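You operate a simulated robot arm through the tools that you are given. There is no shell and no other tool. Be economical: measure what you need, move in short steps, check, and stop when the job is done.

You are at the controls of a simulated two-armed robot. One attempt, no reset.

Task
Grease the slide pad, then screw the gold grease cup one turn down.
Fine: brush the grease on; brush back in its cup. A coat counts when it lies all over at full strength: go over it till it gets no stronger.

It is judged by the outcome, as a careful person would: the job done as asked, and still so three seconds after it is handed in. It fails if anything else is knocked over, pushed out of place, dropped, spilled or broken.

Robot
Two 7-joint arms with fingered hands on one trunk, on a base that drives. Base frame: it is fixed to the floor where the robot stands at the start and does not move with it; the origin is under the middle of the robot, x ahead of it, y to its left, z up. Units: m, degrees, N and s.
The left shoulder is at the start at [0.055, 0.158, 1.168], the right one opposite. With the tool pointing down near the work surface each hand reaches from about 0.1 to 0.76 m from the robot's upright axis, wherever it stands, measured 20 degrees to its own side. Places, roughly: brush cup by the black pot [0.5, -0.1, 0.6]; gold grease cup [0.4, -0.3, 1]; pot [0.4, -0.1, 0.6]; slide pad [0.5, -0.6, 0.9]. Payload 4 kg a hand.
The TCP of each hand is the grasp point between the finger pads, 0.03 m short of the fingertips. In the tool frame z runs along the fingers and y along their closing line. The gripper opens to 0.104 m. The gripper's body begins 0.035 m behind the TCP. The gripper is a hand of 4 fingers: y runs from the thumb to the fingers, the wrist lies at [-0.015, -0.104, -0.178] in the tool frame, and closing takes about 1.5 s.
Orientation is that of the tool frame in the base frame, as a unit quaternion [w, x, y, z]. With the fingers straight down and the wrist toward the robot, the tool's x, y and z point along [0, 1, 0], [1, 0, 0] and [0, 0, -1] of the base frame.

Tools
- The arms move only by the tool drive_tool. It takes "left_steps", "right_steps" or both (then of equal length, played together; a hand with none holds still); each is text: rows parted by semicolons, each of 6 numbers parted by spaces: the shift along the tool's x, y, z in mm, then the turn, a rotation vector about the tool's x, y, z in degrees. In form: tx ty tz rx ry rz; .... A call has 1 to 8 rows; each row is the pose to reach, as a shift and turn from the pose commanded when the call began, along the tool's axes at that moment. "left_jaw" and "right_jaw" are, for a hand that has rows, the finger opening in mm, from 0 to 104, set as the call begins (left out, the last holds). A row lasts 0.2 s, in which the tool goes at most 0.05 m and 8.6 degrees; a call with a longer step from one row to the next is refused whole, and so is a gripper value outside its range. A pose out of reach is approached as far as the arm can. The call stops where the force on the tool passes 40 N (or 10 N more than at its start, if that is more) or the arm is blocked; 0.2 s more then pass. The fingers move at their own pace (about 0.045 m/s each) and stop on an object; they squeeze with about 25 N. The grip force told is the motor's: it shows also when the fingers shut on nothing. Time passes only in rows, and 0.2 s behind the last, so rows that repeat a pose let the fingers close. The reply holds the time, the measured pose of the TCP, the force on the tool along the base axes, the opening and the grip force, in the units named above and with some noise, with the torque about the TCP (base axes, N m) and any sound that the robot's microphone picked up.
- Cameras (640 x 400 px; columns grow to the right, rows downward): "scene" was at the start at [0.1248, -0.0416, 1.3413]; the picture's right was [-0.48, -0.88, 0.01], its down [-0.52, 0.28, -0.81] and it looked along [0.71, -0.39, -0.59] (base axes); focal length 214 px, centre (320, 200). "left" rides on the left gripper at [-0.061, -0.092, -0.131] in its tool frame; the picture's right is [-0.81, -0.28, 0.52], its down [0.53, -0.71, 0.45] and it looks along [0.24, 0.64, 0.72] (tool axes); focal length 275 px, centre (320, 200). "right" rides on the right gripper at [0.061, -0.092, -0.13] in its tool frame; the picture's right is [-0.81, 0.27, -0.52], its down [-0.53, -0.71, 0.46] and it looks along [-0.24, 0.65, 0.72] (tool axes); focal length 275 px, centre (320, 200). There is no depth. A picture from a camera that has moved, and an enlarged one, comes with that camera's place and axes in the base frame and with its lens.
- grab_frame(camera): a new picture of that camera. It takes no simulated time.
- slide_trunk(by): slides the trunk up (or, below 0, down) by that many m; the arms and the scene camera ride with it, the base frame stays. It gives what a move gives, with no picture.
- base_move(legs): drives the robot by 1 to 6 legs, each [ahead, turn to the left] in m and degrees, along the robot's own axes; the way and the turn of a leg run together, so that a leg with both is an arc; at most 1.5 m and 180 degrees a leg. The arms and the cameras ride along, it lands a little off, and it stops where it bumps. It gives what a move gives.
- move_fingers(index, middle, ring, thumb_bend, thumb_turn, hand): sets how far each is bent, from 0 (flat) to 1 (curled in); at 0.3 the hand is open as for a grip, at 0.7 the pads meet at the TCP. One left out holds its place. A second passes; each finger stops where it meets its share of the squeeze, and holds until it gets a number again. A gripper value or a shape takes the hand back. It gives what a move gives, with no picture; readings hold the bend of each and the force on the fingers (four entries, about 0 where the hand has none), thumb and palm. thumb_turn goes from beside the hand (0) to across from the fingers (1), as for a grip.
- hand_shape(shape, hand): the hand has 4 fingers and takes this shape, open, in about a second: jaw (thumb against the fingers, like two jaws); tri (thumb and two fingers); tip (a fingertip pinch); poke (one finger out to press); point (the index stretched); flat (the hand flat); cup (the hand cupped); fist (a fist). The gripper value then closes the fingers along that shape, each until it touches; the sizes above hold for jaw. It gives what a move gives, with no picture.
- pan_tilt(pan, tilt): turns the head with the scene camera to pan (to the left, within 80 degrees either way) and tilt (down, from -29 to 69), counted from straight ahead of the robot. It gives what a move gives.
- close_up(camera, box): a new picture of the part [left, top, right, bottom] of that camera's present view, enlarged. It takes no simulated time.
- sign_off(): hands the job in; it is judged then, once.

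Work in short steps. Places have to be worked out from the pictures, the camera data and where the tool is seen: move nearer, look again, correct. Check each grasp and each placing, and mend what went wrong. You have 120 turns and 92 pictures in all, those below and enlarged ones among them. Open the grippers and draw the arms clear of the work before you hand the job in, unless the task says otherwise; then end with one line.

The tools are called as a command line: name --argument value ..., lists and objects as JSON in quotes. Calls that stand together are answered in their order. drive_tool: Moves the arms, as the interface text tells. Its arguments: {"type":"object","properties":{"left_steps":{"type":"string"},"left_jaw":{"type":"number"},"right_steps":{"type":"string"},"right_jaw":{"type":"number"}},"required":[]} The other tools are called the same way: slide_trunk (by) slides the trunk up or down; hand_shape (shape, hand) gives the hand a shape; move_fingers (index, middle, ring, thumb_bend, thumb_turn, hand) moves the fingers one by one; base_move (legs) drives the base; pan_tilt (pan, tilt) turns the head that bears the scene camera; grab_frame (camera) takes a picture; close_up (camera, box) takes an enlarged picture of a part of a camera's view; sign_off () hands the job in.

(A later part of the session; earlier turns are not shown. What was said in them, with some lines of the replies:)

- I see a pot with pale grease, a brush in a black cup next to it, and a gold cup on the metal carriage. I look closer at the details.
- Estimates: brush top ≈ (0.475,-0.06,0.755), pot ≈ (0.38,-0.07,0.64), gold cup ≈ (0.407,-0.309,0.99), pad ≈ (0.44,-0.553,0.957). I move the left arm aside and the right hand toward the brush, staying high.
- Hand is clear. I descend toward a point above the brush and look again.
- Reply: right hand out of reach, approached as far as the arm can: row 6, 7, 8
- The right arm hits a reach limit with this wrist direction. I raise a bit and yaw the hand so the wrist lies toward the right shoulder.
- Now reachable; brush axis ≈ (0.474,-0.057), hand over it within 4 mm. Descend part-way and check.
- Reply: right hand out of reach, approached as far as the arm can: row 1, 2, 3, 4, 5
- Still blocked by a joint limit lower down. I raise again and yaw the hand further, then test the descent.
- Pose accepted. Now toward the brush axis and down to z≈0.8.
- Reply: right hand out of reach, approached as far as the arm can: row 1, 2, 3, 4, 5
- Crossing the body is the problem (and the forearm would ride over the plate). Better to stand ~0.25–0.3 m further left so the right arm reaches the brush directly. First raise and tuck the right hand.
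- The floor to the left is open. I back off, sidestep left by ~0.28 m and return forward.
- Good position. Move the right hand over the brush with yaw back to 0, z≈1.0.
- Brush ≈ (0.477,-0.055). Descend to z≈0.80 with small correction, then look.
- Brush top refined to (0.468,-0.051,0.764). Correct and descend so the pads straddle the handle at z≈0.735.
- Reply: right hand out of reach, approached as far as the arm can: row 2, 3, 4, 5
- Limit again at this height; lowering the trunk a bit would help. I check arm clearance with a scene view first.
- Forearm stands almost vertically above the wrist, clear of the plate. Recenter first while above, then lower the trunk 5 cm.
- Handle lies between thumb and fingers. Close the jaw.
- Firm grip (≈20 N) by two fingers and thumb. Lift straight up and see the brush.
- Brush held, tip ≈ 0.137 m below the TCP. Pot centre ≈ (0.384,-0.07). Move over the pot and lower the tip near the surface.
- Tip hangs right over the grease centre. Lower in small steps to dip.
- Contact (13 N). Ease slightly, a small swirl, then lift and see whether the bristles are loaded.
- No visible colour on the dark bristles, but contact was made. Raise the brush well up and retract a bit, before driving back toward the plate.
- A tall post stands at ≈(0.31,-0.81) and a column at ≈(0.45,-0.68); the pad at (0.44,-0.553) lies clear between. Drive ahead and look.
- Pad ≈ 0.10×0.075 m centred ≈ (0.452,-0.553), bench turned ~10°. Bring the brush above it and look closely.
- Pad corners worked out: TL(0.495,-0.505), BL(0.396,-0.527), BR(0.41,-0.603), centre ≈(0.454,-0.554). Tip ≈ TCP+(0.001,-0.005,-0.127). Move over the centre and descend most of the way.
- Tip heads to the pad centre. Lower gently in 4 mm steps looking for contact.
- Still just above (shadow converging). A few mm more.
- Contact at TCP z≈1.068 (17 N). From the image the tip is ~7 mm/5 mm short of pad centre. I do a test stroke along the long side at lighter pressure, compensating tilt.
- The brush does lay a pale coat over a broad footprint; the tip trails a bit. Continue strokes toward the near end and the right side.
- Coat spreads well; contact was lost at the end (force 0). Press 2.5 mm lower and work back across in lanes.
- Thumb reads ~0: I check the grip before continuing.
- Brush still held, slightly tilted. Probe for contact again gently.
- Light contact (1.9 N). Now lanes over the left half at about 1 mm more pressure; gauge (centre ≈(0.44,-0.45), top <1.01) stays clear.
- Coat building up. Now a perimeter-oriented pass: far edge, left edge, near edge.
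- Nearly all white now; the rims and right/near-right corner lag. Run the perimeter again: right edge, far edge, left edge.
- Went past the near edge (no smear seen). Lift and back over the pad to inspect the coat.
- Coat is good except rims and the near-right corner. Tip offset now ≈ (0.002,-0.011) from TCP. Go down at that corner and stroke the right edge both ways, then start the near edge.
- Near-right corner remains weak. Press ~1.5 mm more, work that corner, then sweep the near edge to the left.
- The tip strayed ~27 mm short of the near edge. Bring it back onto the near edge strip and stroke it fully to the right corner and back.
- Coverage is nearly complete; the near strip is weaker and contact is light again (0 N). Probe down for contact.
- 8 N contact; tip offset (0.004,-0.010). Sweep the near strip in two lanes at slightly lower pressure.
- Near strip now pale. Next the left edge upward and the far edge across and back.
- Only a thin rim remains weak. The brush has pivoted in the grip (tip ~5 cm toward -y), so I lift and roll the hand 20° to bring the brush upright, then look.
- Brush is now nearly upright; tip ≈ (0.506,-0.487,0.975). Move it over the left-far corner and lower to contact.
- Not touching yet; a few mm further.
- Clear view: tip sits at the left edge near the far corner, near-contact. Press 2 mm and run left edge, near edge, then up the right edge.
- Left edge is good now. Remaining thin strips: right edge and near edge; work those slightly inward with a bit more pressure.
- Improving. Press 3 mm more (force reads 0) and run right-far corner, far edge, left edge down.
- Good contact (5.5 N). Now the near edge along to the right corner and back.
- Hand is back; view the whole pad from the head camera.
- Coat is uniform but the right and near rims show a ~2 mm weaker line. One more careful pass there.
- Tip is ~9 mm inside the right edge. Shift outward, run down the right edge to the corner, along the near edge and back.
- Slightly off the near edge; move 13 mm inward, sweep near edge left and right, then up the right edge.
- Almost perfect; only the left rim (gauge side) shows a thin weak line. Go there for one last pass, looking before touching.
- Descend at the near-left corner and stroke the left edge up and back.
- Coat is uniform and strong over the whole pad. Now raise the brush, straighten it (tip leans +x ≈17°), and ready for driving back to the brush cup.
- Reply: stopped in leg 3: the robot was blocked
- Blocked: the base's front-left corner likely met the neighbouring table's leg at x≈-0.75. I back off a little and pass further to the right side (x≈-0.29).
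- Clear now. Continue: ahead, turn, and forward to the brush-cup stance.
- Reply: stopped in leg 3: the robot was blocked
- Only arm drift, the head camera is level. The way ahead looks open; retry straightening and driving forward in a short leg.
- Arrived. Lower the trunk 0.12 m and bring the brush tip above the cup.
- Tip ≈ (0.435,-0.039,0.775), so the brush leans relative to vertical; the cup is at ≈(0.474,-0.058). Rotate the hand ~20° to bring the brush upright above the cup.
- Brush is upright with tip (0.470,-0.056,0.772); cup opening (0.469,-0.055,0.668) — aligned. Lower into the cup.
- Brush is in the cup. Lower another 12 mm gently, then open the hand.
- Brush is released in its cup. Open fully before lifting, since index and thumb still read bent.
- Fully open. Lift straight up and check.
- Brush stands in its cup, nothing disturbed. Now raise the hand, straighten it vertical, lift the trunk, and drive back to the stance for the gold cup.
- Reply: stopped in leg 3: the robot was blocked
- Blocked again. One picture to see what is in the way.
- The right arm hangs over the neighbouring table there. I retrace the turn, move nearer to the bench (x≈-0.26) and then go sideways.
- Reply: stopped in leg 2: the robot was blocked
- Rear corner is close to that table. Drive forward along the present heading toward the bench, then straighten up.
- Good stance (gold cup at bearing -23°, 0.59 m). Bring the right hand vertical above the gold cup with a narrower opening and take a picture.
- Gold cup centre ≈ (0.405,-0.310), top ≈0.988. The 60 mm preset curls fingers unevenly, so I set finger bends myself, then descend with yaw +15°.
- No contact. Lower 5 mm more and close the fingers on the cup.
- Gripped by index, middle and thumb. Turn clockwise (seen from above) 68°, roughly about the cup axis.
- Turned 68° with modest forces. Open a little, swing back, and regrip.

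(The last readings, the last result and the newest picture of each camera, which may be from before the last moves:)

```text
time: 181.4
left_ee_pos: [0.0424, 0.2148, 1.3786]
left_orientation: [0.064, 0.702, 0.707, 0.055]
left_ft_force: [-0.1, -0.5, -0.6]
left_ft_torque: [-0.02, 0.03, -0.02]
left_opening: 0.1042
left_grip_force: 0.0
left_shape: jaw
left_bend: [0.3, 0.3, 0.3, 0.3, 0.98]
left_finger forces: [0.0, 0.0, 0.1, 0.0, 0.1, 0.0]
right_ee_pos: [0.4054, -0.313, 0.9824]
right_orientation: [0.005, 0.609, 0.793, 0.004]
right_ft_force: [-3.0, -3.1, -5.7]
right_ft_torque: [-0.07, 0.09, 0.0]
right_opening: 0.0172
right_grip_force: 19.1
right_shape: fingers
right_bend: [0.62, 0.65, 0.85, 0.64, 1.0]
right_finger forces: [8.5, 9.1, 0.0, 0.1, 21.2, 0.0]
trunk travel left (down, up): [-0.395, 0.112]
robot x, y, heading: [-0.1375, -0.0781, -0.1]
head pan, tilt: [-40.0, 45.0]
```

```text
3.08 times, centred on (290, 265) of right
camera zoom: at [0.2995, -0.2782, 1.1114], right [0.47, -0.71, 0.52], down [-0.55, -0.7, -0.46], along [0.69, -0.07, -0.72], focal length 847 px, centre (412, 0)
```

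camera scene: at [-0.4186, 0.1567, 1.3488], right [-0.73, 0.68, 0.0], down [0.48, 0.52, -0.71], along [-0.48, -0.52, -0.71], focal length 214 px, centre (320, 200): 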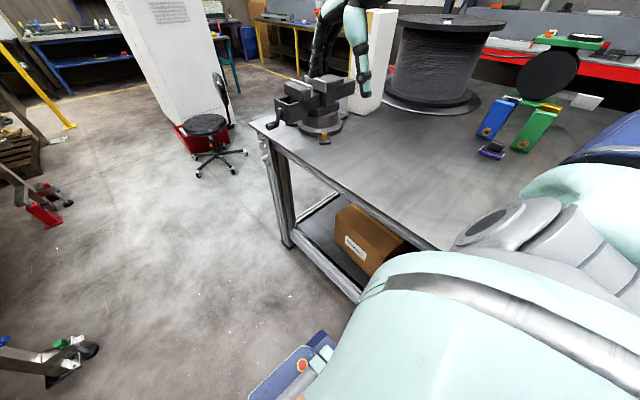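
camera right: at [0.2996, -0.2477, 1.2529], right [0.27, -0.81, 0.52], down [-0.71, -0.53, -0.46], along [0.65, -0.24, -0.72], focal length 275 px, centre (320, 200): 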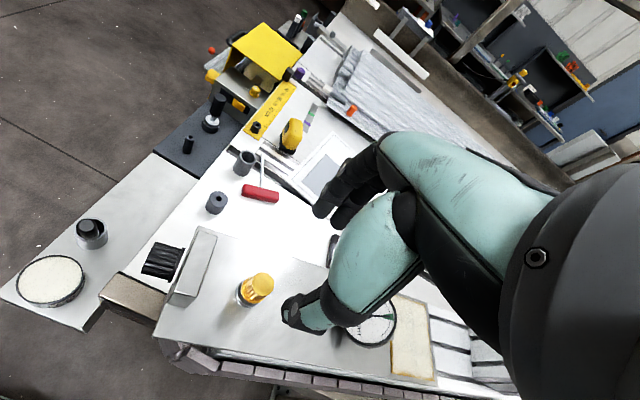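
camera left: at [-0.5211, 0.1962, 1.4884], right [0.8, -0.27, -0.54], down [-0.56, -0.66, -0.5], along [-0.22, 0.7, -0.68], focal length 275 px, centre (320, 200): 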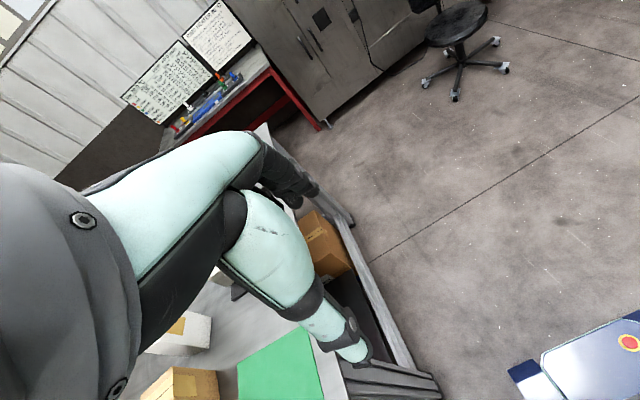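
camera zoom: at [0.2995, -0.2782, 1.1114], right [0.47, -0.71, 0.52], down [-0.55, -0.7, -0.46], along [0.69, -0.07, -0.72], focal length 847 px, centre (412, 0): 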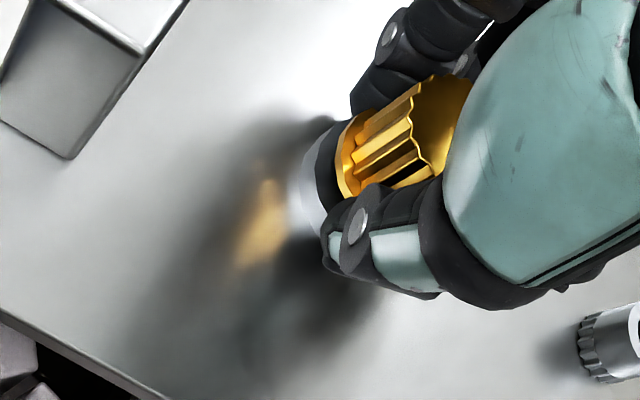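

Firm grip on the fluted cap. Second stroke: turn 68°, then open, swing back, regrip.

drive_tool --right_steps "0.2 -0.5 0 0 0 8.5; 0.4 -1 0 0 0 17; 0.7 -1.4 0.1 0 0 25.5; 1.1 -1.8 0.1 0 0 34; 1.5 -2.1 0.2 0 0 42.5; 2 -2.4 0.2 0 0 51; 2.5 -2.5 0.3 0 0 59.5; 3 -2.6 0.3 0 0 68"

move_fingers --hand "right" --index 0.48 --middle 0.48 --ring 0.48 --thumb_bend 0.5

drive_tool --right_steps "0.2 0.5 0 0 0 -8.5; 0.3 0.9 0 0 0 -17; 0.5 1.4 -0.1 0 0 -25.5; 0.6 1.8 -0.1 0 0 -34; 0.8 2.3 -0.2 0 0 -42.5; 1 2.8 -0.2 0 0 -51; 1.1 3.2 -0.3 0 0 -59.5; 1.3 3.7 -0.3 0 0 -68"

move_fingers --hand "right" --index 0.85 --middle 0.85 --ring 0.85 --thumb_bend 0.85

```text
time: 183.2
left_ee_pos: [0.043, 0.2144, 1.3774]
left_orientation: [0.064, 0.703, 0.706, 0.055]
left_ft_force: [-0.2, 0.3, -0.2]
left_ft_torque: [-0.04, 0.0, 0.01]
left_opening: 0.1038
left_grip_force: 0.1
left_shape: jaw
left_bend: [0.3, 0.3, 0.3, 0.3, 0.98]
left_finger forces: [0.0, 0.0, 0.0, 0.0, 0.0, 0.1]
right_ee_pos: [0.4042, -0.3101, 0.9818]
right_orientation: [0.003, 0.949, 0.316, 0.006]
right_ft_force: [6.1, -5.2, -2.0]
right_ft_torque: [-0.28, -0.25, 0.05]
right_opening: 0.017
right_grip_force: 20.3
right_shape: fingers
right_bend: [0.59, 0.63, 0.85, 0.67, 1.0]
right_finger forces: [12.7, 11.2, 0.1, 0.0, 16.0, 0.0]
trunk travel left (down, up): [-0.395, 0.112]
robot x, y, heading: [-0.1376, -0.0777, 0.1]
head pan, tilt: [-40.0, 45.0]
```

```text
time: 184.2
left_ee_pos: [0.0426, 0.215, 1.3781]
left_orientation: [0.066, 0.702, 0.707, 0.055]
left_ft_force: [0.1, 0.2, 0.5]
left_ft_torque: [-0.03, 0.0, 0.01]
left_opening: 0.104
left_grip_force: 0.0
left_shape: jaw
left_bend: [0.3, 0.3, 0.3, 0.3, 0.98]
left_finger forces: [0.0, 0.0, 0.0, 0.0, 0.1, 0.0]
right_ee_pos: [0.402, -0.3095, 0.9827]
right_orientation: [0.003, 0.948, 0.317, 0.006]
right_ft_force: [0.2, -0.3, 0.7]
right_ft_torque: [-0.01, 0.02, 0.01]
right_opening: 0.0542
right_grip_force: 0.0
right_shape: fingers
right_bend: [0.48, 0.48, 0.48, 0.5, 1.0]
right_finger forces: [0.0, 0.0, 0.0, 0.0, 0.1, 0.0]
trunk travel left (down, up): [-0.395, 0.112]
robot x, y, heading: [-0.1377, -0.0788, 0.4]
head pan, tilt: [-40.0, 45.0]
```

```text
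time: 186.0
left_ee_pos: [0.0426, 0.2165, 1.3785]
left_orientation: [0.065, 0.702, 0.707, 0.054]
left_ft_force: [0.6, 0.0, 0.3]
left_ft_torque: [0.02, -0.04, -0.01]
left_opening: 0.1038
left_grip_force: 0.0
left_shape: jaw
left_bend: [0.3, 0.3, 0.3, 0.3, 0.98]
left_finger forces: [0.0, 0.0, 0.0, 0.0, 0.1, 0.1]
right_ee_pos: [0.4071, -0.3116, 0.9834]
right_orientation: [0.007, 0.608, 0.794, 0.004]
right_ft_force: [-0.2, -0.3, 0.4]
right_ft_torque: [-0.04, -0.01, 0.02]
right_opening: 0.054
right_grip_force: 0.2
right_shape: fingers
right_bend: [0.48, 0.48, 0.48, 0.5, 1.0]
right_finger forces: [0.1, 0.1, 0.0, 0.0, 0.0, 0.0]
trunk travel left (down, up): [-0.395, 0.112]
robot x, y, heading: [-0.1324, -0.0791, 0.1]
head pan, tilt: [-40.0, 45.0]
```

```text
time: 187.0
left_ee_pos: [0.0437, 0.215, 1.3778]
left_orientation: [0.064, 0.703, 0.707, 0.055]
left_ft_force: [0.4, -0.6, 0.1]
left_ft_torque: [0.0, 0.01, -0.03]
left_opening: 0.1039
left_grip_force: 0.0
left_shape: jaw
left_bend: [0.3, 0.3, 0.3, 0.3, 0.98]
left_finger forces: [0.0, 0.0, 0.1, 0.0, 0.0, 0.1]
right_ee_pos: [0.4063, -0.3134, 0.9821]
right_orientation: [0.005, 0.609, 0.793, 0.003]
right_ft_force: [-3.9, -5.4, -5.2]
right_ft_torque: [-0.13, 0.04, 0.0]
right_opening: 0.0172
right_grip_force: 19.9
right_shape: fingers
right_bend: [0.62, 0.65, 0.85, 0.64, 1.0]
right_finger forces: [8.1, 9.6, 0.0, 0.1, 22.5, 0.1]
trunk travel left (down, up): [-0.395, 0.112]
robot x, y, heading: [-0.1328, -0.0811, -0.2]
head pan, tilt: [-40.0, 45.0]
```

Reproducible. Third stroke and regrip.

drive_tool --right_steps "0.2 -0.5 0 0 0 8.5; 0.4 -1 0 0 0 17; 0.7 -1.4 0.1 0 0 25.5; 1.1 -1.8 0.1 0 0 34; 1.5 -2.1 0.2 0 0 42.5; 2 -2.4 0.2 0 0 51; 2.5 -2.5 0.3 0 0 59.5; 3 -2.6 0.3 0 0 68"

move_fingers --hand "right" --index 0.48 --middle 0.48 --ring 0.48 --thumb_bend 0.5

drive_tool --right_steps "0.2 0.5 0 0 0 -8.5; 0.3 0.9 0 0 0 -17; 0.5 1.4 -0.1 0 0 -25.5; 0.6 1.8 -0.1 0 0 -34; 0.8 2.3 -0.2 0 0 -42.5; 1 2.8 -0.2 0 0 -51; 1.1 3.2 -0.3 0 0 -59.5; 1.3 3.7 -0.3 0 0 -68"

move_fingers --hand "right" --index 0.85 --middle 0.85 --ring 0.85 --thumb_bend 0.85

```text
time: 188.8
left_ee_pos: [0.0436, 0.2143, 1.3776]
left_orientation: [0.064, 0.703, 0.707, 0.054]
left_ft_force: [0.2, 0.3, 0.1]
left_ft_torque: [0.03, 0.01, -0.02]
left_opening: 0.1037
left_grip_force: 0.1
left_shape: jaw
left_bend: [0.3, 0.3, 0.3, 0.3, 0.98]
left_finger forces: [0.0, 0.0, 0.0, 0.0, 0.0, 0.0]
right_ee_pos: [0.4033, -0.3107, 0.9824]
right_orientation: [0.002, 0.949, 0.316, 0.006]
right_ft_force: [4.9, -7.7, -1.1]
right_ft_torque: [-0.34, -0.22, -0.04]
right_opening: 0.0168
right_grip_force: 21.2
right_shape: fingers
right_bend: [0.59, 0.63, 0.85, 0.67, 1.0]
right_finger forces: [12.9, 12.2, 0.0, 0.1, 16.5, 0.0]
trunk travel left (down, up): [-0.395, 0.112]
robot x, y, heading: [-0.1371, -0.0803, 0.0]
head pan, tilt: [-40.0, 45.0]
```

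```text
time: 189.8
left_ee_pos: [0.042, 0.2168, 1.3775]
left_orientation: [0.065, 0.702, 0.707, 0.055]
left_ft_force: [0.6, 0.2, 0.2]
left_ft_torque: [0.01, -0.02, 0.0]
left_opening: 0.1036
left_grip_force: 0.1
left_shape: jaw
left_bend: [0.3, 0.3, 0.3, 0.3, 0.98]
left_finger forces: [0.1, 0.1, 0.1, 0.1, 0.0, 0.0]
right_ee_pos: [0.4026, -0.3098, 0.9823]
right_orientation: [0.002, 0.948, 0.317, 0.005]
right_ft_force: [0.3, -0.3, 0.2]
right_ft_torque: [-0.01, -0.01, 0.02]
right_opening: 0.0541
right_grip_force: 0.0
right_shape: fingers
right_bend: [0.48, 0.48, 0.48, 0.5, 1.0]
right_finger forces: [0.0, 0.0, 0.0, 0.1, 0.0, 0.0]
trunk travel left (down, up): [-0.395, 0.112]
robot x, y, heading: [-0.1338, -0.082, -0.1]
head pan, tilt: [-40.0, 45.0]
```

```text
time: 191.6
left_ee_pos: [0.0441, 0.2152, 1.3785]
left_orientation: [0.065, 0.702, 0.707, 0.055]
left_ft_force: [-0.6, 0.3, 0.6]
left_ft_torque: [0.04, -0.01, -0.03]
left_opening: 0.104
left_grip_force: 0.0
left_shape: jaw
left_bend: [0.3, 0.3, 0.3, 0.3, 0.98]
left_finger forces: [0.1, 0.0, 0.0, 0.0, 0.0, 0.0]
right_ee_pos: [0.4058, -0.3124, 0.9818]
right_orientation: [0.007, 0.608, 0.794, 0.003]
right_ft_force: [0.3, -0.7, -0.5]
right_ft_torque: [0.02, -0.01, 0.03]
right_opening: 0.0541
right_grip_force: 0.1
right_shape: fingers
right_bend: [0.48, 0.48, 0.48, 0.5, 1.0]
right_finger forces: [0.1, 0.0, 0.0, 0.1, 0.0, 0.1]
trunk travel left (down, up): [-0.395, 0.112]
robot x, y, heading: [-0.1345, -0.0801, 0.1]
head pan, tilt: [-40.0, 45.0]
```

```text
time: 192.6
left_ee_pos: [0.0419, 0.2149, 1.3787]
left_orientation: [0.064, 0.703, 0.706, 0.055]
left_ft_force: [-0.7, -0.2, -1.3]
left_ft_torque: [-0.05, 0.01, -0.01]
left_opening: 0.1039
left_grip_force: 0.0
left_shape: jaw
left_bend: [0.3, 0.3, 0.3, 0.3, 0.98]
left_finger forces: [0.0, 0.1, 0.0, 0.0, 0.0, 0.0]
right_ee_pos: [0.4062, -0.3127, 0.982]
right_orientation: [0.005, 0.609, 0.793, 0.004]
right_ft_force: [-3.6, -3.3, -5.4]
right_ft_torque: [0.0, 0.06, 0.01]
right_opening: 0.0173
right_grip_force: 19.7
right_shape: fingers
right_bend: [0.62, 0.65, 0.85, 0.64, 1.0]
right_finger forces: [8.6, 8.9, 0.0, 0.1, 21.2, 0.0]
trunk travel left (down, up): [-0.395, 0.112]
robot x, y, heading: [-0.1337, -0.0793, 0.0]
head pan, tilt: [-40.0, 45.0]
```

Torque is near zero, so the cap turns with the hand without slip. 204° done; fourth stroke and regrip.

drive_tool --right_steps "0.2 -0.5 0 0 0 8.5; 0.4 -1 0 0 0 17; 0.7 -1.4 0.1 0 0 25.5; 1.1 -1.8 0.1 0 0 34; 1.5 -2.1 0.2 0 0 42.5; 2 -2.4 0.2 0 0 51; 2.5 -2.5 0.3 0 0 59.5; 3 -2.6 0.3 0 0 68"

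move_fingers --hand "right" --index 0.48 --middle 0.48 --ring 0.48 --thumb_bend 0.5

drive_tool --right_steps "0.2 0.5 0 0 0 -8.5; 0.3 0.9 0 0 0 -17; 0.5 1.4 -0.1 0 0 -25.5; 0.6 1.8 -0.1 0 0 -34; 0.8 2.3 -0.2 0 0 -42.5; 1 2.8 -0.2 0 0 -51; 1.1 3.2 -0.3 0 0 -59.5; 1.3 3.7 -0.3 0 0 -68"

move_fingers --hand "right" --index 0.85 --middle 0.85 --ring 0.85 --thumb_bend 0.85

```text
time: 194.4
left_ee_pos: [0.0439, 0.2151, 1.3778]
left_orientation: [0.065, 0.703, 0.706, 0.054]
left_ft_force: [0.2, -0.6, 0.5]
left_ft_torque: [0.0, 0.02, 0.0]
left_opening: 0.1042
left_grip_force: 0.0
left_shape: jaw
left_bend: [0.3, 0.3, 0.3, 0.3, 0.98]
left_finger forces: [0.0, 0.1, 0.1, 0.0, 0.0, 0.0]
right_ee_pos: [0.4035, -0.311, 0.9827]
right_orientation: [0.002, 0.949, 0.316, 0.006]
right_ft_force: [6.9, -5.6, 0.6]
right_ft_torque: [-0.33, -0.23, 0.04]
right_opening: 0.0172
right_grip_force: 20.5
right_shape: fingers
right_bend: [0.59, 0.63, 0.85, 0.67, 1.0]
right_finger forces: [12.9, 11.4, 0.1, 0.0, 16.3, 0.0]
trunk travel left (down, up): [-0.395, 0.112]
robot x, y, heading: [-0.136, -0.0799, -0.2]
head pan, tilt: [-40.0, 45.0]
```

```text
time: 195.4
left_ee_pos: [0.0422, 0.2165, 1.3783]
left_orientation: [0.066, 0.703, 0.706, 0.055]
left_ft_force: [0.3, -0.6, 0.0]
left_ft_torque: [-0.01, 0.02, 0.01]
left_opening: 0.104
left_grip_force: 0.0
left_shape: jaw
left_bend: [0.3, 0.3, 0.3, 0.3, 0.98]
left_finger forces: [0.0, 0.0, 0.0, 0.0, 0.1, 0.0]
right_ee_pos: [0.4023, -0.3093, 0.9832]
right_orientation: [0.003, 0.948, 0.317, 0.005]
right_ft_force: [-0.1, -0.3, -0.4]
right_ft_torque: [0.0, -0.01, 0.02]
right_opening: 0.0541
right_grip_force: 0.0
right_shape: fingers
right_bend: [0.48, 0.48, 0.48, 0.5, 1.0]
right_finger forces: [0.0, 0.1, 0.1, 0.0, 0.0, 0.1]
trunk travel left (down, up): [-0.395, 0.112]
robot x, y, heading: [-0.1355, -0.0799, -0.3]
head pan, tilt: [-40.0, 45.0]
```

```text
time: 197.2
left_ee_pos: [0.0417, 0.2154, 1.3786]
left_orientation: [0.065, 0.703, 0.706, 0.054]
left_ft_force: [-0.4, 0.2, 0.6]
left_ft_torque: [-0.01, -0.02, 0.01]
left_opening: 0.1039
left_grip_force: 0.0
left_shape: jaw
left_bend: [0.3, 0.3, 0.3, 0.3, 0.98]
left_finger forces: [0.1, 0.0, 0.1, 0.0, 0.0, 0.0]
right_ee_pos: [0.4073, -0.3128, 0.9829]
right_orientation: [0.007, 0.607, 0.794, 0.004]
right_ft_force: [0.3, -0.3, 0.6]
right_ft_torque: [0.01, 0.01, 0.02]
right_opening: 0.0538
right_grip_force: 0.0
right_shape: fingers
right_bend: [0.48, 0.48, 0.48, 0.5, 1.0]
right_finger forces: [0.1, 0.0, 0.0, 0.1, 0.0, 0.1]
trunk travel left (down, up): [-0.395, 0.112]
robot x, y, heading: [-0.1385, -0.0813, -0.2]
head pan, tilt: [-40.0, 45.0]
```

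```text
time: 198.2
left_ee_pos: [0.0421, 0.2153, 1.3768]
left_orientation: [0.065, 0.703, 0.706, 0.056]
left_ft_force: [-0.5, 0.1, -0.4]
left_ft_torque: [0.01, -0.01, 0.03]
left_opening: 0.104
left_grip_force: 0.0
left_shape: jaw
left_bend: [0.3, 0.3, 0.3, 0.3, 0.98]
left_finger forces: [0.0, 0.0, 0.0, 0.1, 0.0, 0.0]
right_ee_pos: [0.4067, -0.3131, 0.9825]
right_orientation: [0.005, 0.609, 0.793, 0.003]
right_ft_force: [-3.4, -5.7, -4.7]
right_ft_torque: [-0.14, 0.04, 0.03]
right_opening: 0.0174
right_grip_force: 20.9
right_shape: fingers
right_bend: [0.62, 0.65, 0.85, 0.64, 1.0]
right_finger forces: [8.3, 9.7, 0.1, 0.1, 22.5, 0.0]
trunk travel left (down, up): [-0.395, 0.112]
robot x, y, heading: [-0.1362, -0.0829, -0.1]
head pan, tilt: [-40.0, 45.0]
```

272° done. Fifth stroke 68° and, in the same grip, a final 22° (total ≈ 362°).

drive_tool --right_steps "0.2 -0.5 0 0 0 8.5; 0.4 -1 0 0 0 17; 0.7 -1.4 0.1 0 0 25.5; 1.1 -1.8 0.1 0 0 34; 1.5 -2.1 0.2 0 0 42.5; 2 -2.4 0.2 0 0 51; 2.5 -2.5 0.3 0 0 59.5; 3 -2.6 0.3 0 0 68"

drive_tool --right_steps "0.2 -0.4 0 0 0 7.3; 0.4 -0.7 0 0 0 14.7; 0.5 -1.1 0 0 0 22"

```text
time: 200.0
left_ee_pos: [0.0446, 0.2151, 1.3767]
left_orientation: [0.064, 0.702, 0.707, 0.055]
left_ft_force: [0.2, 0.1, -0.2]
left_ft_torque: [-0.02, 0.0, -0.01]
left_opening: 0.1039
left_grip_force: 0.0
left_shape: jaw
left_bend: [0.3, 0.3, 0.3, 0.3, 0.98]
left_finger forces: [0.1, 0.0, 0.1, 0.1, 0.1, 0.0]
right_ee_pos: [0.4041, -0.3109, 0.9824]
right_orientation: [0.003, 0.949, 0.316, 0.006]
right_ft_force: [4.9, -7.9, -1.6]
right_ft_torque: [-0.36, -0.21, 0.03]
right_opening: 0.0172
right_grip_force: 20.8
right_shape: fingers
right_bend: [0.59, 0.63, 0.85, 0.67, 1.0]
right_finger forces: [12.4, 12.3, 0.0, 0.1, 16.4, 0.0]
trunk travel left (down, up): [-0.395, 0.112]
robot x, y, heading: [-0.134, -0.0788, 0.1]
head pan, tilt: [-40.0, 45.0]
```

```text
time: 200.8
left_ee_pos: [0.0391, 0.2148, 1.3775]
left_orientation: [0.065, 0.702, 0.707, 0.056]
left_ft_force: [-0.5, -0.6, 0.8]
left_ft_torque: [0.03, -0.02, 0.07]
left_opening: 0.1037
left_grip_force: 0.0
left_shape: jaw
left_bend: [0.3, 0.3, 0.3, 0.3, 0.98]
left_finger forces: [0.0, 0.1, 0.1, 0.0, 0.0, 0.0]
right_ee_pos: [0.3878, -0.3295, 0.9958]
right_orientation: [0.002, 0.992, 0.128, 0.009]
right_ft_force: [-0.1, -0.8, -0.9]
right_ft_torque: [0.01, -0.03, 0.03]
right_opening: 0.0
right_grip_force: 0.0
right_shape: fingers
right_bend: [0.71, 0.73, 0.85, 0.76, 1.0]
right_finger forces: [0.1, 0.1, 0.1, 0.0, 0.0, 0.0]
right hand out of reach, approached as far as the arm can: row 1, 2, 3
trunk travel left (down, up): [-0.395, 0.112]
robot x, y, heading: [-0.1369, -0.0813, -0.3]
head pan, tilt: [-40.0, 45.0]
```

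The extra twist exceeded the arm's reach and the fingers slipped sideways off the cap (≈340°+ done). Raise, reopen and re-centre with a mid yaw for a final small turn.

drive_tool --right_steps "0 0 -30 0 0 0; 0 0 -65 0 0 0; 4 -3 -65 0 0 -8.5; 8 -5 -65 0 0 -17; 12 -8 -65 0 0 -25.5; 16 -11 -65 0 0 -34; 20.8 -14.2 -65 0 0 -42.5; 20.8 -14.2 -65 0 0 -51"

move_fingers --hand "right" --index 0.46 --middle 0.46 --ring 0.46 --thumb_bend 0.47

close_up --camera "right" --box '[180, 180, 420, 380]'

```text
time: 202.6
left_ee_pos: [0.0413, 0.2155, 1.3784]
left_orientation: [0.065, 0.703, 0.706, 0.055]
left_ft_force: [0.3, -0.2, -0.3]
left_ft_torque: [0.02, 0.04, 0.0]
left_opening: 0.1039
left_grip_force: 0.1
left_shape: jaw
left_bend: [0.3, 0.3, 0.3, 0.3, 0.98]
left_finger forces: [0.1, 0.0, 0.1, 0.1, 0.0, 0.0]
right_ee_pos: [0.4044, -0.3108, 1.0592]
right_orientation: [0.005, 0.838, 0.546, 0.006]
right_ft_force: [-0.1, 0.3, 0.6]
right_ft_torque: [0.0, -0.03, 0.04]
right_opening: 0.0001
right_grip_force: 0.2
right_shape: fingers
right_bend: [0.71, 0.73, 0.85, 0.76, 1.0]
right_finger forces: [0.0, 0.0, 0.1, 0.1, 0.1, 0.1]
trunk travel left (down, up): [-0.395, 0.112]
robot x, y, heading: [-0.1393, -0.0792, -0.3]
head pan, tilt: [-40.0, 45.0]
```

```text
time: 203.6
left_ee_pos: [0.0423, 0.217, 1.3786]
left_orientation: [0.064, 0.703, 0.706, 0.054]
left_ft_force: [-1.4, -0.2, 0.5]
left_ft_torque: [-0.03, 0.04, 0.0]
left_opening: 0.1039
left_grip_force: 0.1
left_shape: jaw
left_bend: [0.3, 0.3, 0.3, 0.3, 0.98]
left_finger forces: [0.0, 0.0, 0.0, 0.0, 0.0, 0.1]
right_ee_pos: [0.4057, -0.3095, 1.0589]
right_orientation: [0.004, 0.839, 0.544, 0.005]
right_ft_force: [0.5, 0.9, 0.2]
right_ft_torque: [0.01, -0.03, -0.01]
right_opening: 0.0608
right_grip_force: 0.0
right_shape: fingers
right_bend: [0.46, 0.46, 0.46, 0.47, 1.0]
right_finger forces: [0.0, 0.1, 0.0, 0.0, 0.0, 0.0]
trunk travel left (down, up): [-0.395, 0.112]
robot x, y, heading: [-0.1346, -0.0801, 0.0]
head pan, tilt: [-40.0, 45.0]
```

```text
2.00 times, centred on (300, 280) of right
camera zoom: at [0.3442, -0.2171, 1.187], right [-0.08, -0.85, 0.52], down [-0.86, -0.2, -0.47], along [0.5, -0.49, -0.72], focal length 551 px, centre (360, 40)
```

zoom: 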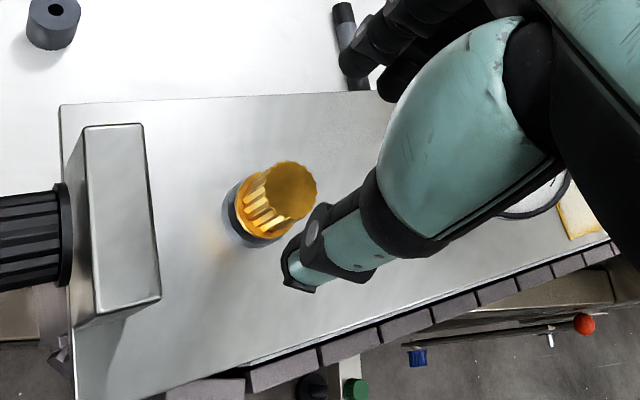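

Cap is intact and upright. Descend, regrip and give the last ~15°.

drive_tool --right_steps "0 0 30 0 0 0; 0 0 55 0 0 0; 0 0 70 0 0 0; 0 0 76 0 0 0; 0 0 76 0 0 0"

move_fingers --hand "right" --index 0.85 --middle 0.85 --ring 0.85 --thumb_bend 0.85

```text
time: 204.8
left_ee_pos: [0.0424, 0.2161, 1.3773]
left_orientation: [0.065, 0.703, 0.706, 0.054]
left_ft_force: [-0.3, -0.2, 0.2]
left_ft_torque: [0.01, -0.01, 0.02]
left_opening: 0.1041
left_grip_force: 0.1
left_shape: jaw
left_bend: [0.3, 0.3, 0.3, 0.3, 0.98]
left_finger forces: [0.0, 0.0, 0.1, 0.0, 0.0, 0.1]
right_ee_pos: [0.4067, -0.3079, 0.9811]
right_orientation: [0.004, 0.839, 0.545, 0.005]
right_ft_force: [0.4, -0.4, 0.2]
right_ft_torque: [-0.03, 0.0, -0.01]
right_opening: 0.0605
right_grip_force: 0.1
right_shape: fingers
right_bend: [0.46, 0.46, 0.46, 0.47, 1.0]
right_finger forces: [0.0, 0.0, 0.1, 0.0, 0.0, 0.1]
trunk travel left (down, up): [-0.395, 0.112]
robot x, y, heading: [-0.1357, -0.0828, -0.4]
head pan, tilt: [-40.0, 45.0]
```

```text
time: 205.8
left_ee_pos: [0.0411, 0.2154, 1.3785]
left_orientation: [0.064, 0.703, 0.706, 0.055]
left_ft_force: [0.0, 0.1, -0.6]
left_ft_torque: [0.04, 0.03, -0.01]
left_opening: 0.1037
left_grip_force: 0.0
left_shape: jaw
left_bend: [0.3, 0.3, 0.3, 0.3, 0.98]
left_finger forces: [0.0, 0.1, 0.0, 0.0, 0.0, 0.0]
right_ee_pos: [0.406, -0.3114, 0.9818]
right_orientation: [0.004, 0.839, 0.544, 0.004]
right_ft_force: [-4.2, -2.7, -5.5]
right_ft_torque: [-0.07, 0.06, 0.04]
right_opening: 0.015
right_grip_force: 19.6
right_shape: fingers
right_bend: [0.62, 0.63, 0.85, 0.66, 1.0]
right_finger forces: [7.5, 11.1, 0.0, 0.1, 20.9, 0.1]
trunk travel left (down, up): [-0.395, 0.112]
robot x, y, heading: [-0.135, -0.0804, -0.2]
head pan, tilt: [-40.0, 45.0]
```

Gripped. Turn 15°, open wide, and lift clear.

drive_tool --right_steps "0.3 -0.3 0 0 0 7.5; 0.5 -0.5 0 0 0 15; 0.5 -0.5 0 0 0 15"

move_fingers --hand "right" --index 0.46 --middle 0.46 --ring 0.46 --thumb_bend 0.46

drive_tool --right_steps "0 0 -30 0 0 0; 0 0 -70 0 0 0; 0 0 -115 0 0 0; 0 0 -160 0 0 0; 0 0 -200 0 0 0; 0 -20 -240 0 0 0"

```text
time: 206.6
left_ee_pos: [0.043, 0.2159, 1.379]
left_orientation: [0.065, 0.702, 0.707, 0.054]
left_ft_force: [-0.1, -0.2, -0.1]
left_ft_torque: [-0.04, 0.0, 0.0]
left_opening: 0.1041
left_grip_force: 0.0
left_shape: jaw
left_bend: [0.3, 0.3, 0.3, 0.3, 0.98]
left_finger forces: [0.0, 0.0, 0.0, 0.0, 0.0, 0.0]
right_ee_pos: [0.4056, -0.3091, 0.9822]
right_orientation: [0.003, 0.902, 0.431, 0.005]
right_ft_force: [-1.1, -4.2, -6.5]
right_ft_torque: [-0.16, -0.02, 0.01]
right_opening: 0.0148
right_grip_force: 19.9
right_shape: fingers
right_bend: [0.62, 0.62, 0.85, 0.67, 1.0]
right_finger forces: [8.7, 11.9, 0.0, 0.0, 18.7, 0.1]
trunk travel left (down, up): [-0.395, 0.112]
robot x, y, heading: [-0.1341, -0.0768, -0.1]
head pan, tilt: [-40.0, 45.0]
```

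```text
time: 207.6
left_ee_pos: [0.0435, 0.2162, 1.3775]
left_orientation: [0.065, 0.703, 0.706, 0.055]
left_ft_force: [-0.6, -0.5, 0.5]
left_ft_torque: [0.01, 0.02, -0.03]
left_opening: 0.1042
left_grip_force: 0.0
left_shape: jaw
left_bend: [0.3, 0.3, 0.3, 0.3, 0.98]
left_finger forces: [0.1, 0.0, 0.0, 0.0, 0.1, 0.0]
right_ee_pos: [0.406, -0.3087, 0.9818]
right_orientation: [0.003, 0.902, 0.432, 0.006]
right_ft_force: [0.7, 0.5, 0.3]
right_ft_torque: [0.0, 0.01, 0.02]
right_opening: 0.0619
right_grip_force: 0.0
right_shape: fingers
right_bend: [0.46, 0.46, 0.46, 0.46, 1.0]
right_finger forces: [0.0, 0.1, 0.1, 0.0, 0.1, 0.0]
trunk travel left (down, up): [-0.395, 0.112]
robot x, y, heading: [-0.1385, -0.0841, -0.4]
head pan, tilt: [-40.0, 45.0]
```

```text
time: 209.0
left_ee_pos: [0.0421, 0.2176, 1.3776]
left_orientation: [0.065, 0.703, 0.706, 0.054]
left_ft_force: [0.1, -0.7, -0.3]
left_ft_torque: [0.0, 0.0, 0.02]
left_opening: 0.1043
left_grip_force: 0.1
left_shape: jaw
left_bend: [0.3, 0.3, 0.3, 0.3, 0.98]
left_finger forces: [0.0, 0.0, 0.0, 0.1, 0.0, 0.0]
right_ee_pos: [0.3873, -0.2956, 1.2217]
right_orientation: [0.005, 0.902, 0.431, 0.006]
right_ft_force: [0.2, 0.3, -0.1]
right_ft_torque: [0.0, 0.01, -0.01]
right_opening: 0.0618
right_grip_force: 0.0
right_shape: fingers
right_bend: [0.46, 0.46, 0.46, 0.46, 1.0]
right_finger forces: [0.1, 0.1, 0.0, 0.0, 0.0, 0.0]
trunk travel left (down, up): [-0.395, 0.112]
robot x, y, heading: [-0.137, -0.0813, -0.1]
head pan, tilt: [-40.0, 45.0]
```

Hand is clear at z 1.22. Open the hand fully and hand in.

drive_tool --right_steps "0 -30 0 0 0 0; 0 -60 0 0 0 0; 0 -90 0 0 0 0; 0 -90 0 0 0 0" --right_jaw 104

sign_off

```text
time: 210.0
left_ee_pos: [0.0425, 0.2169, 1.3773]
left_orientation: [0.065, 0.703, 0.706, 0.054]
left_ft_force: [0.2, 0.7, 0.9]
left_ft_torque: [0.06, 0.0, 0.0]
left_opening: 0.1038
left_grip_force: 0.0
left_shape: jaw
left_bend: [0.3, 0.3, 0.3, 0.3, 0.98]
left_finger forces: [0.0, 0.0, 0.0, 0.0, 0.1, 0.0]
right_ee_pos: [0.318, -0.2407, 1.2206]
right_orientation: [0.003, 0.902, 0.431, 0.005]
right_ft_force: [0.2, -0.2, -0.6]
right_ft_torque: [0.0, -0.01, 0.02]
right_opening: 0.1037
right_grip_force: 0.2
right_shape: jaw
right_bend: [0.3, 0.3, 0.3, 0.3, 0.98]
right_finger forces: [0.0, 0.0, 0.0, 0.0, 0.0, 0.0]
trunk travel left (down, up): [-0.395, 0.112]
robot x, y, heading: [-0.1364, -0.0778, 0.1]
head pan, tilt: [-40.0, 45.0]
```

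```text
The job is handed in.
```

I greased the slide pad all over except a faint line about 1 mm wide at its rim, put the brush back in its cup, and screwed the gold grease cup about one turn down (355–377° by hand rotation; the fingers slipped off once near the end, and I couldn't check the angle in a picture); the base was stopped as blocked four times while driving, probably against the neighbouring table, and I saw nothing knocked over in the pictures I took.
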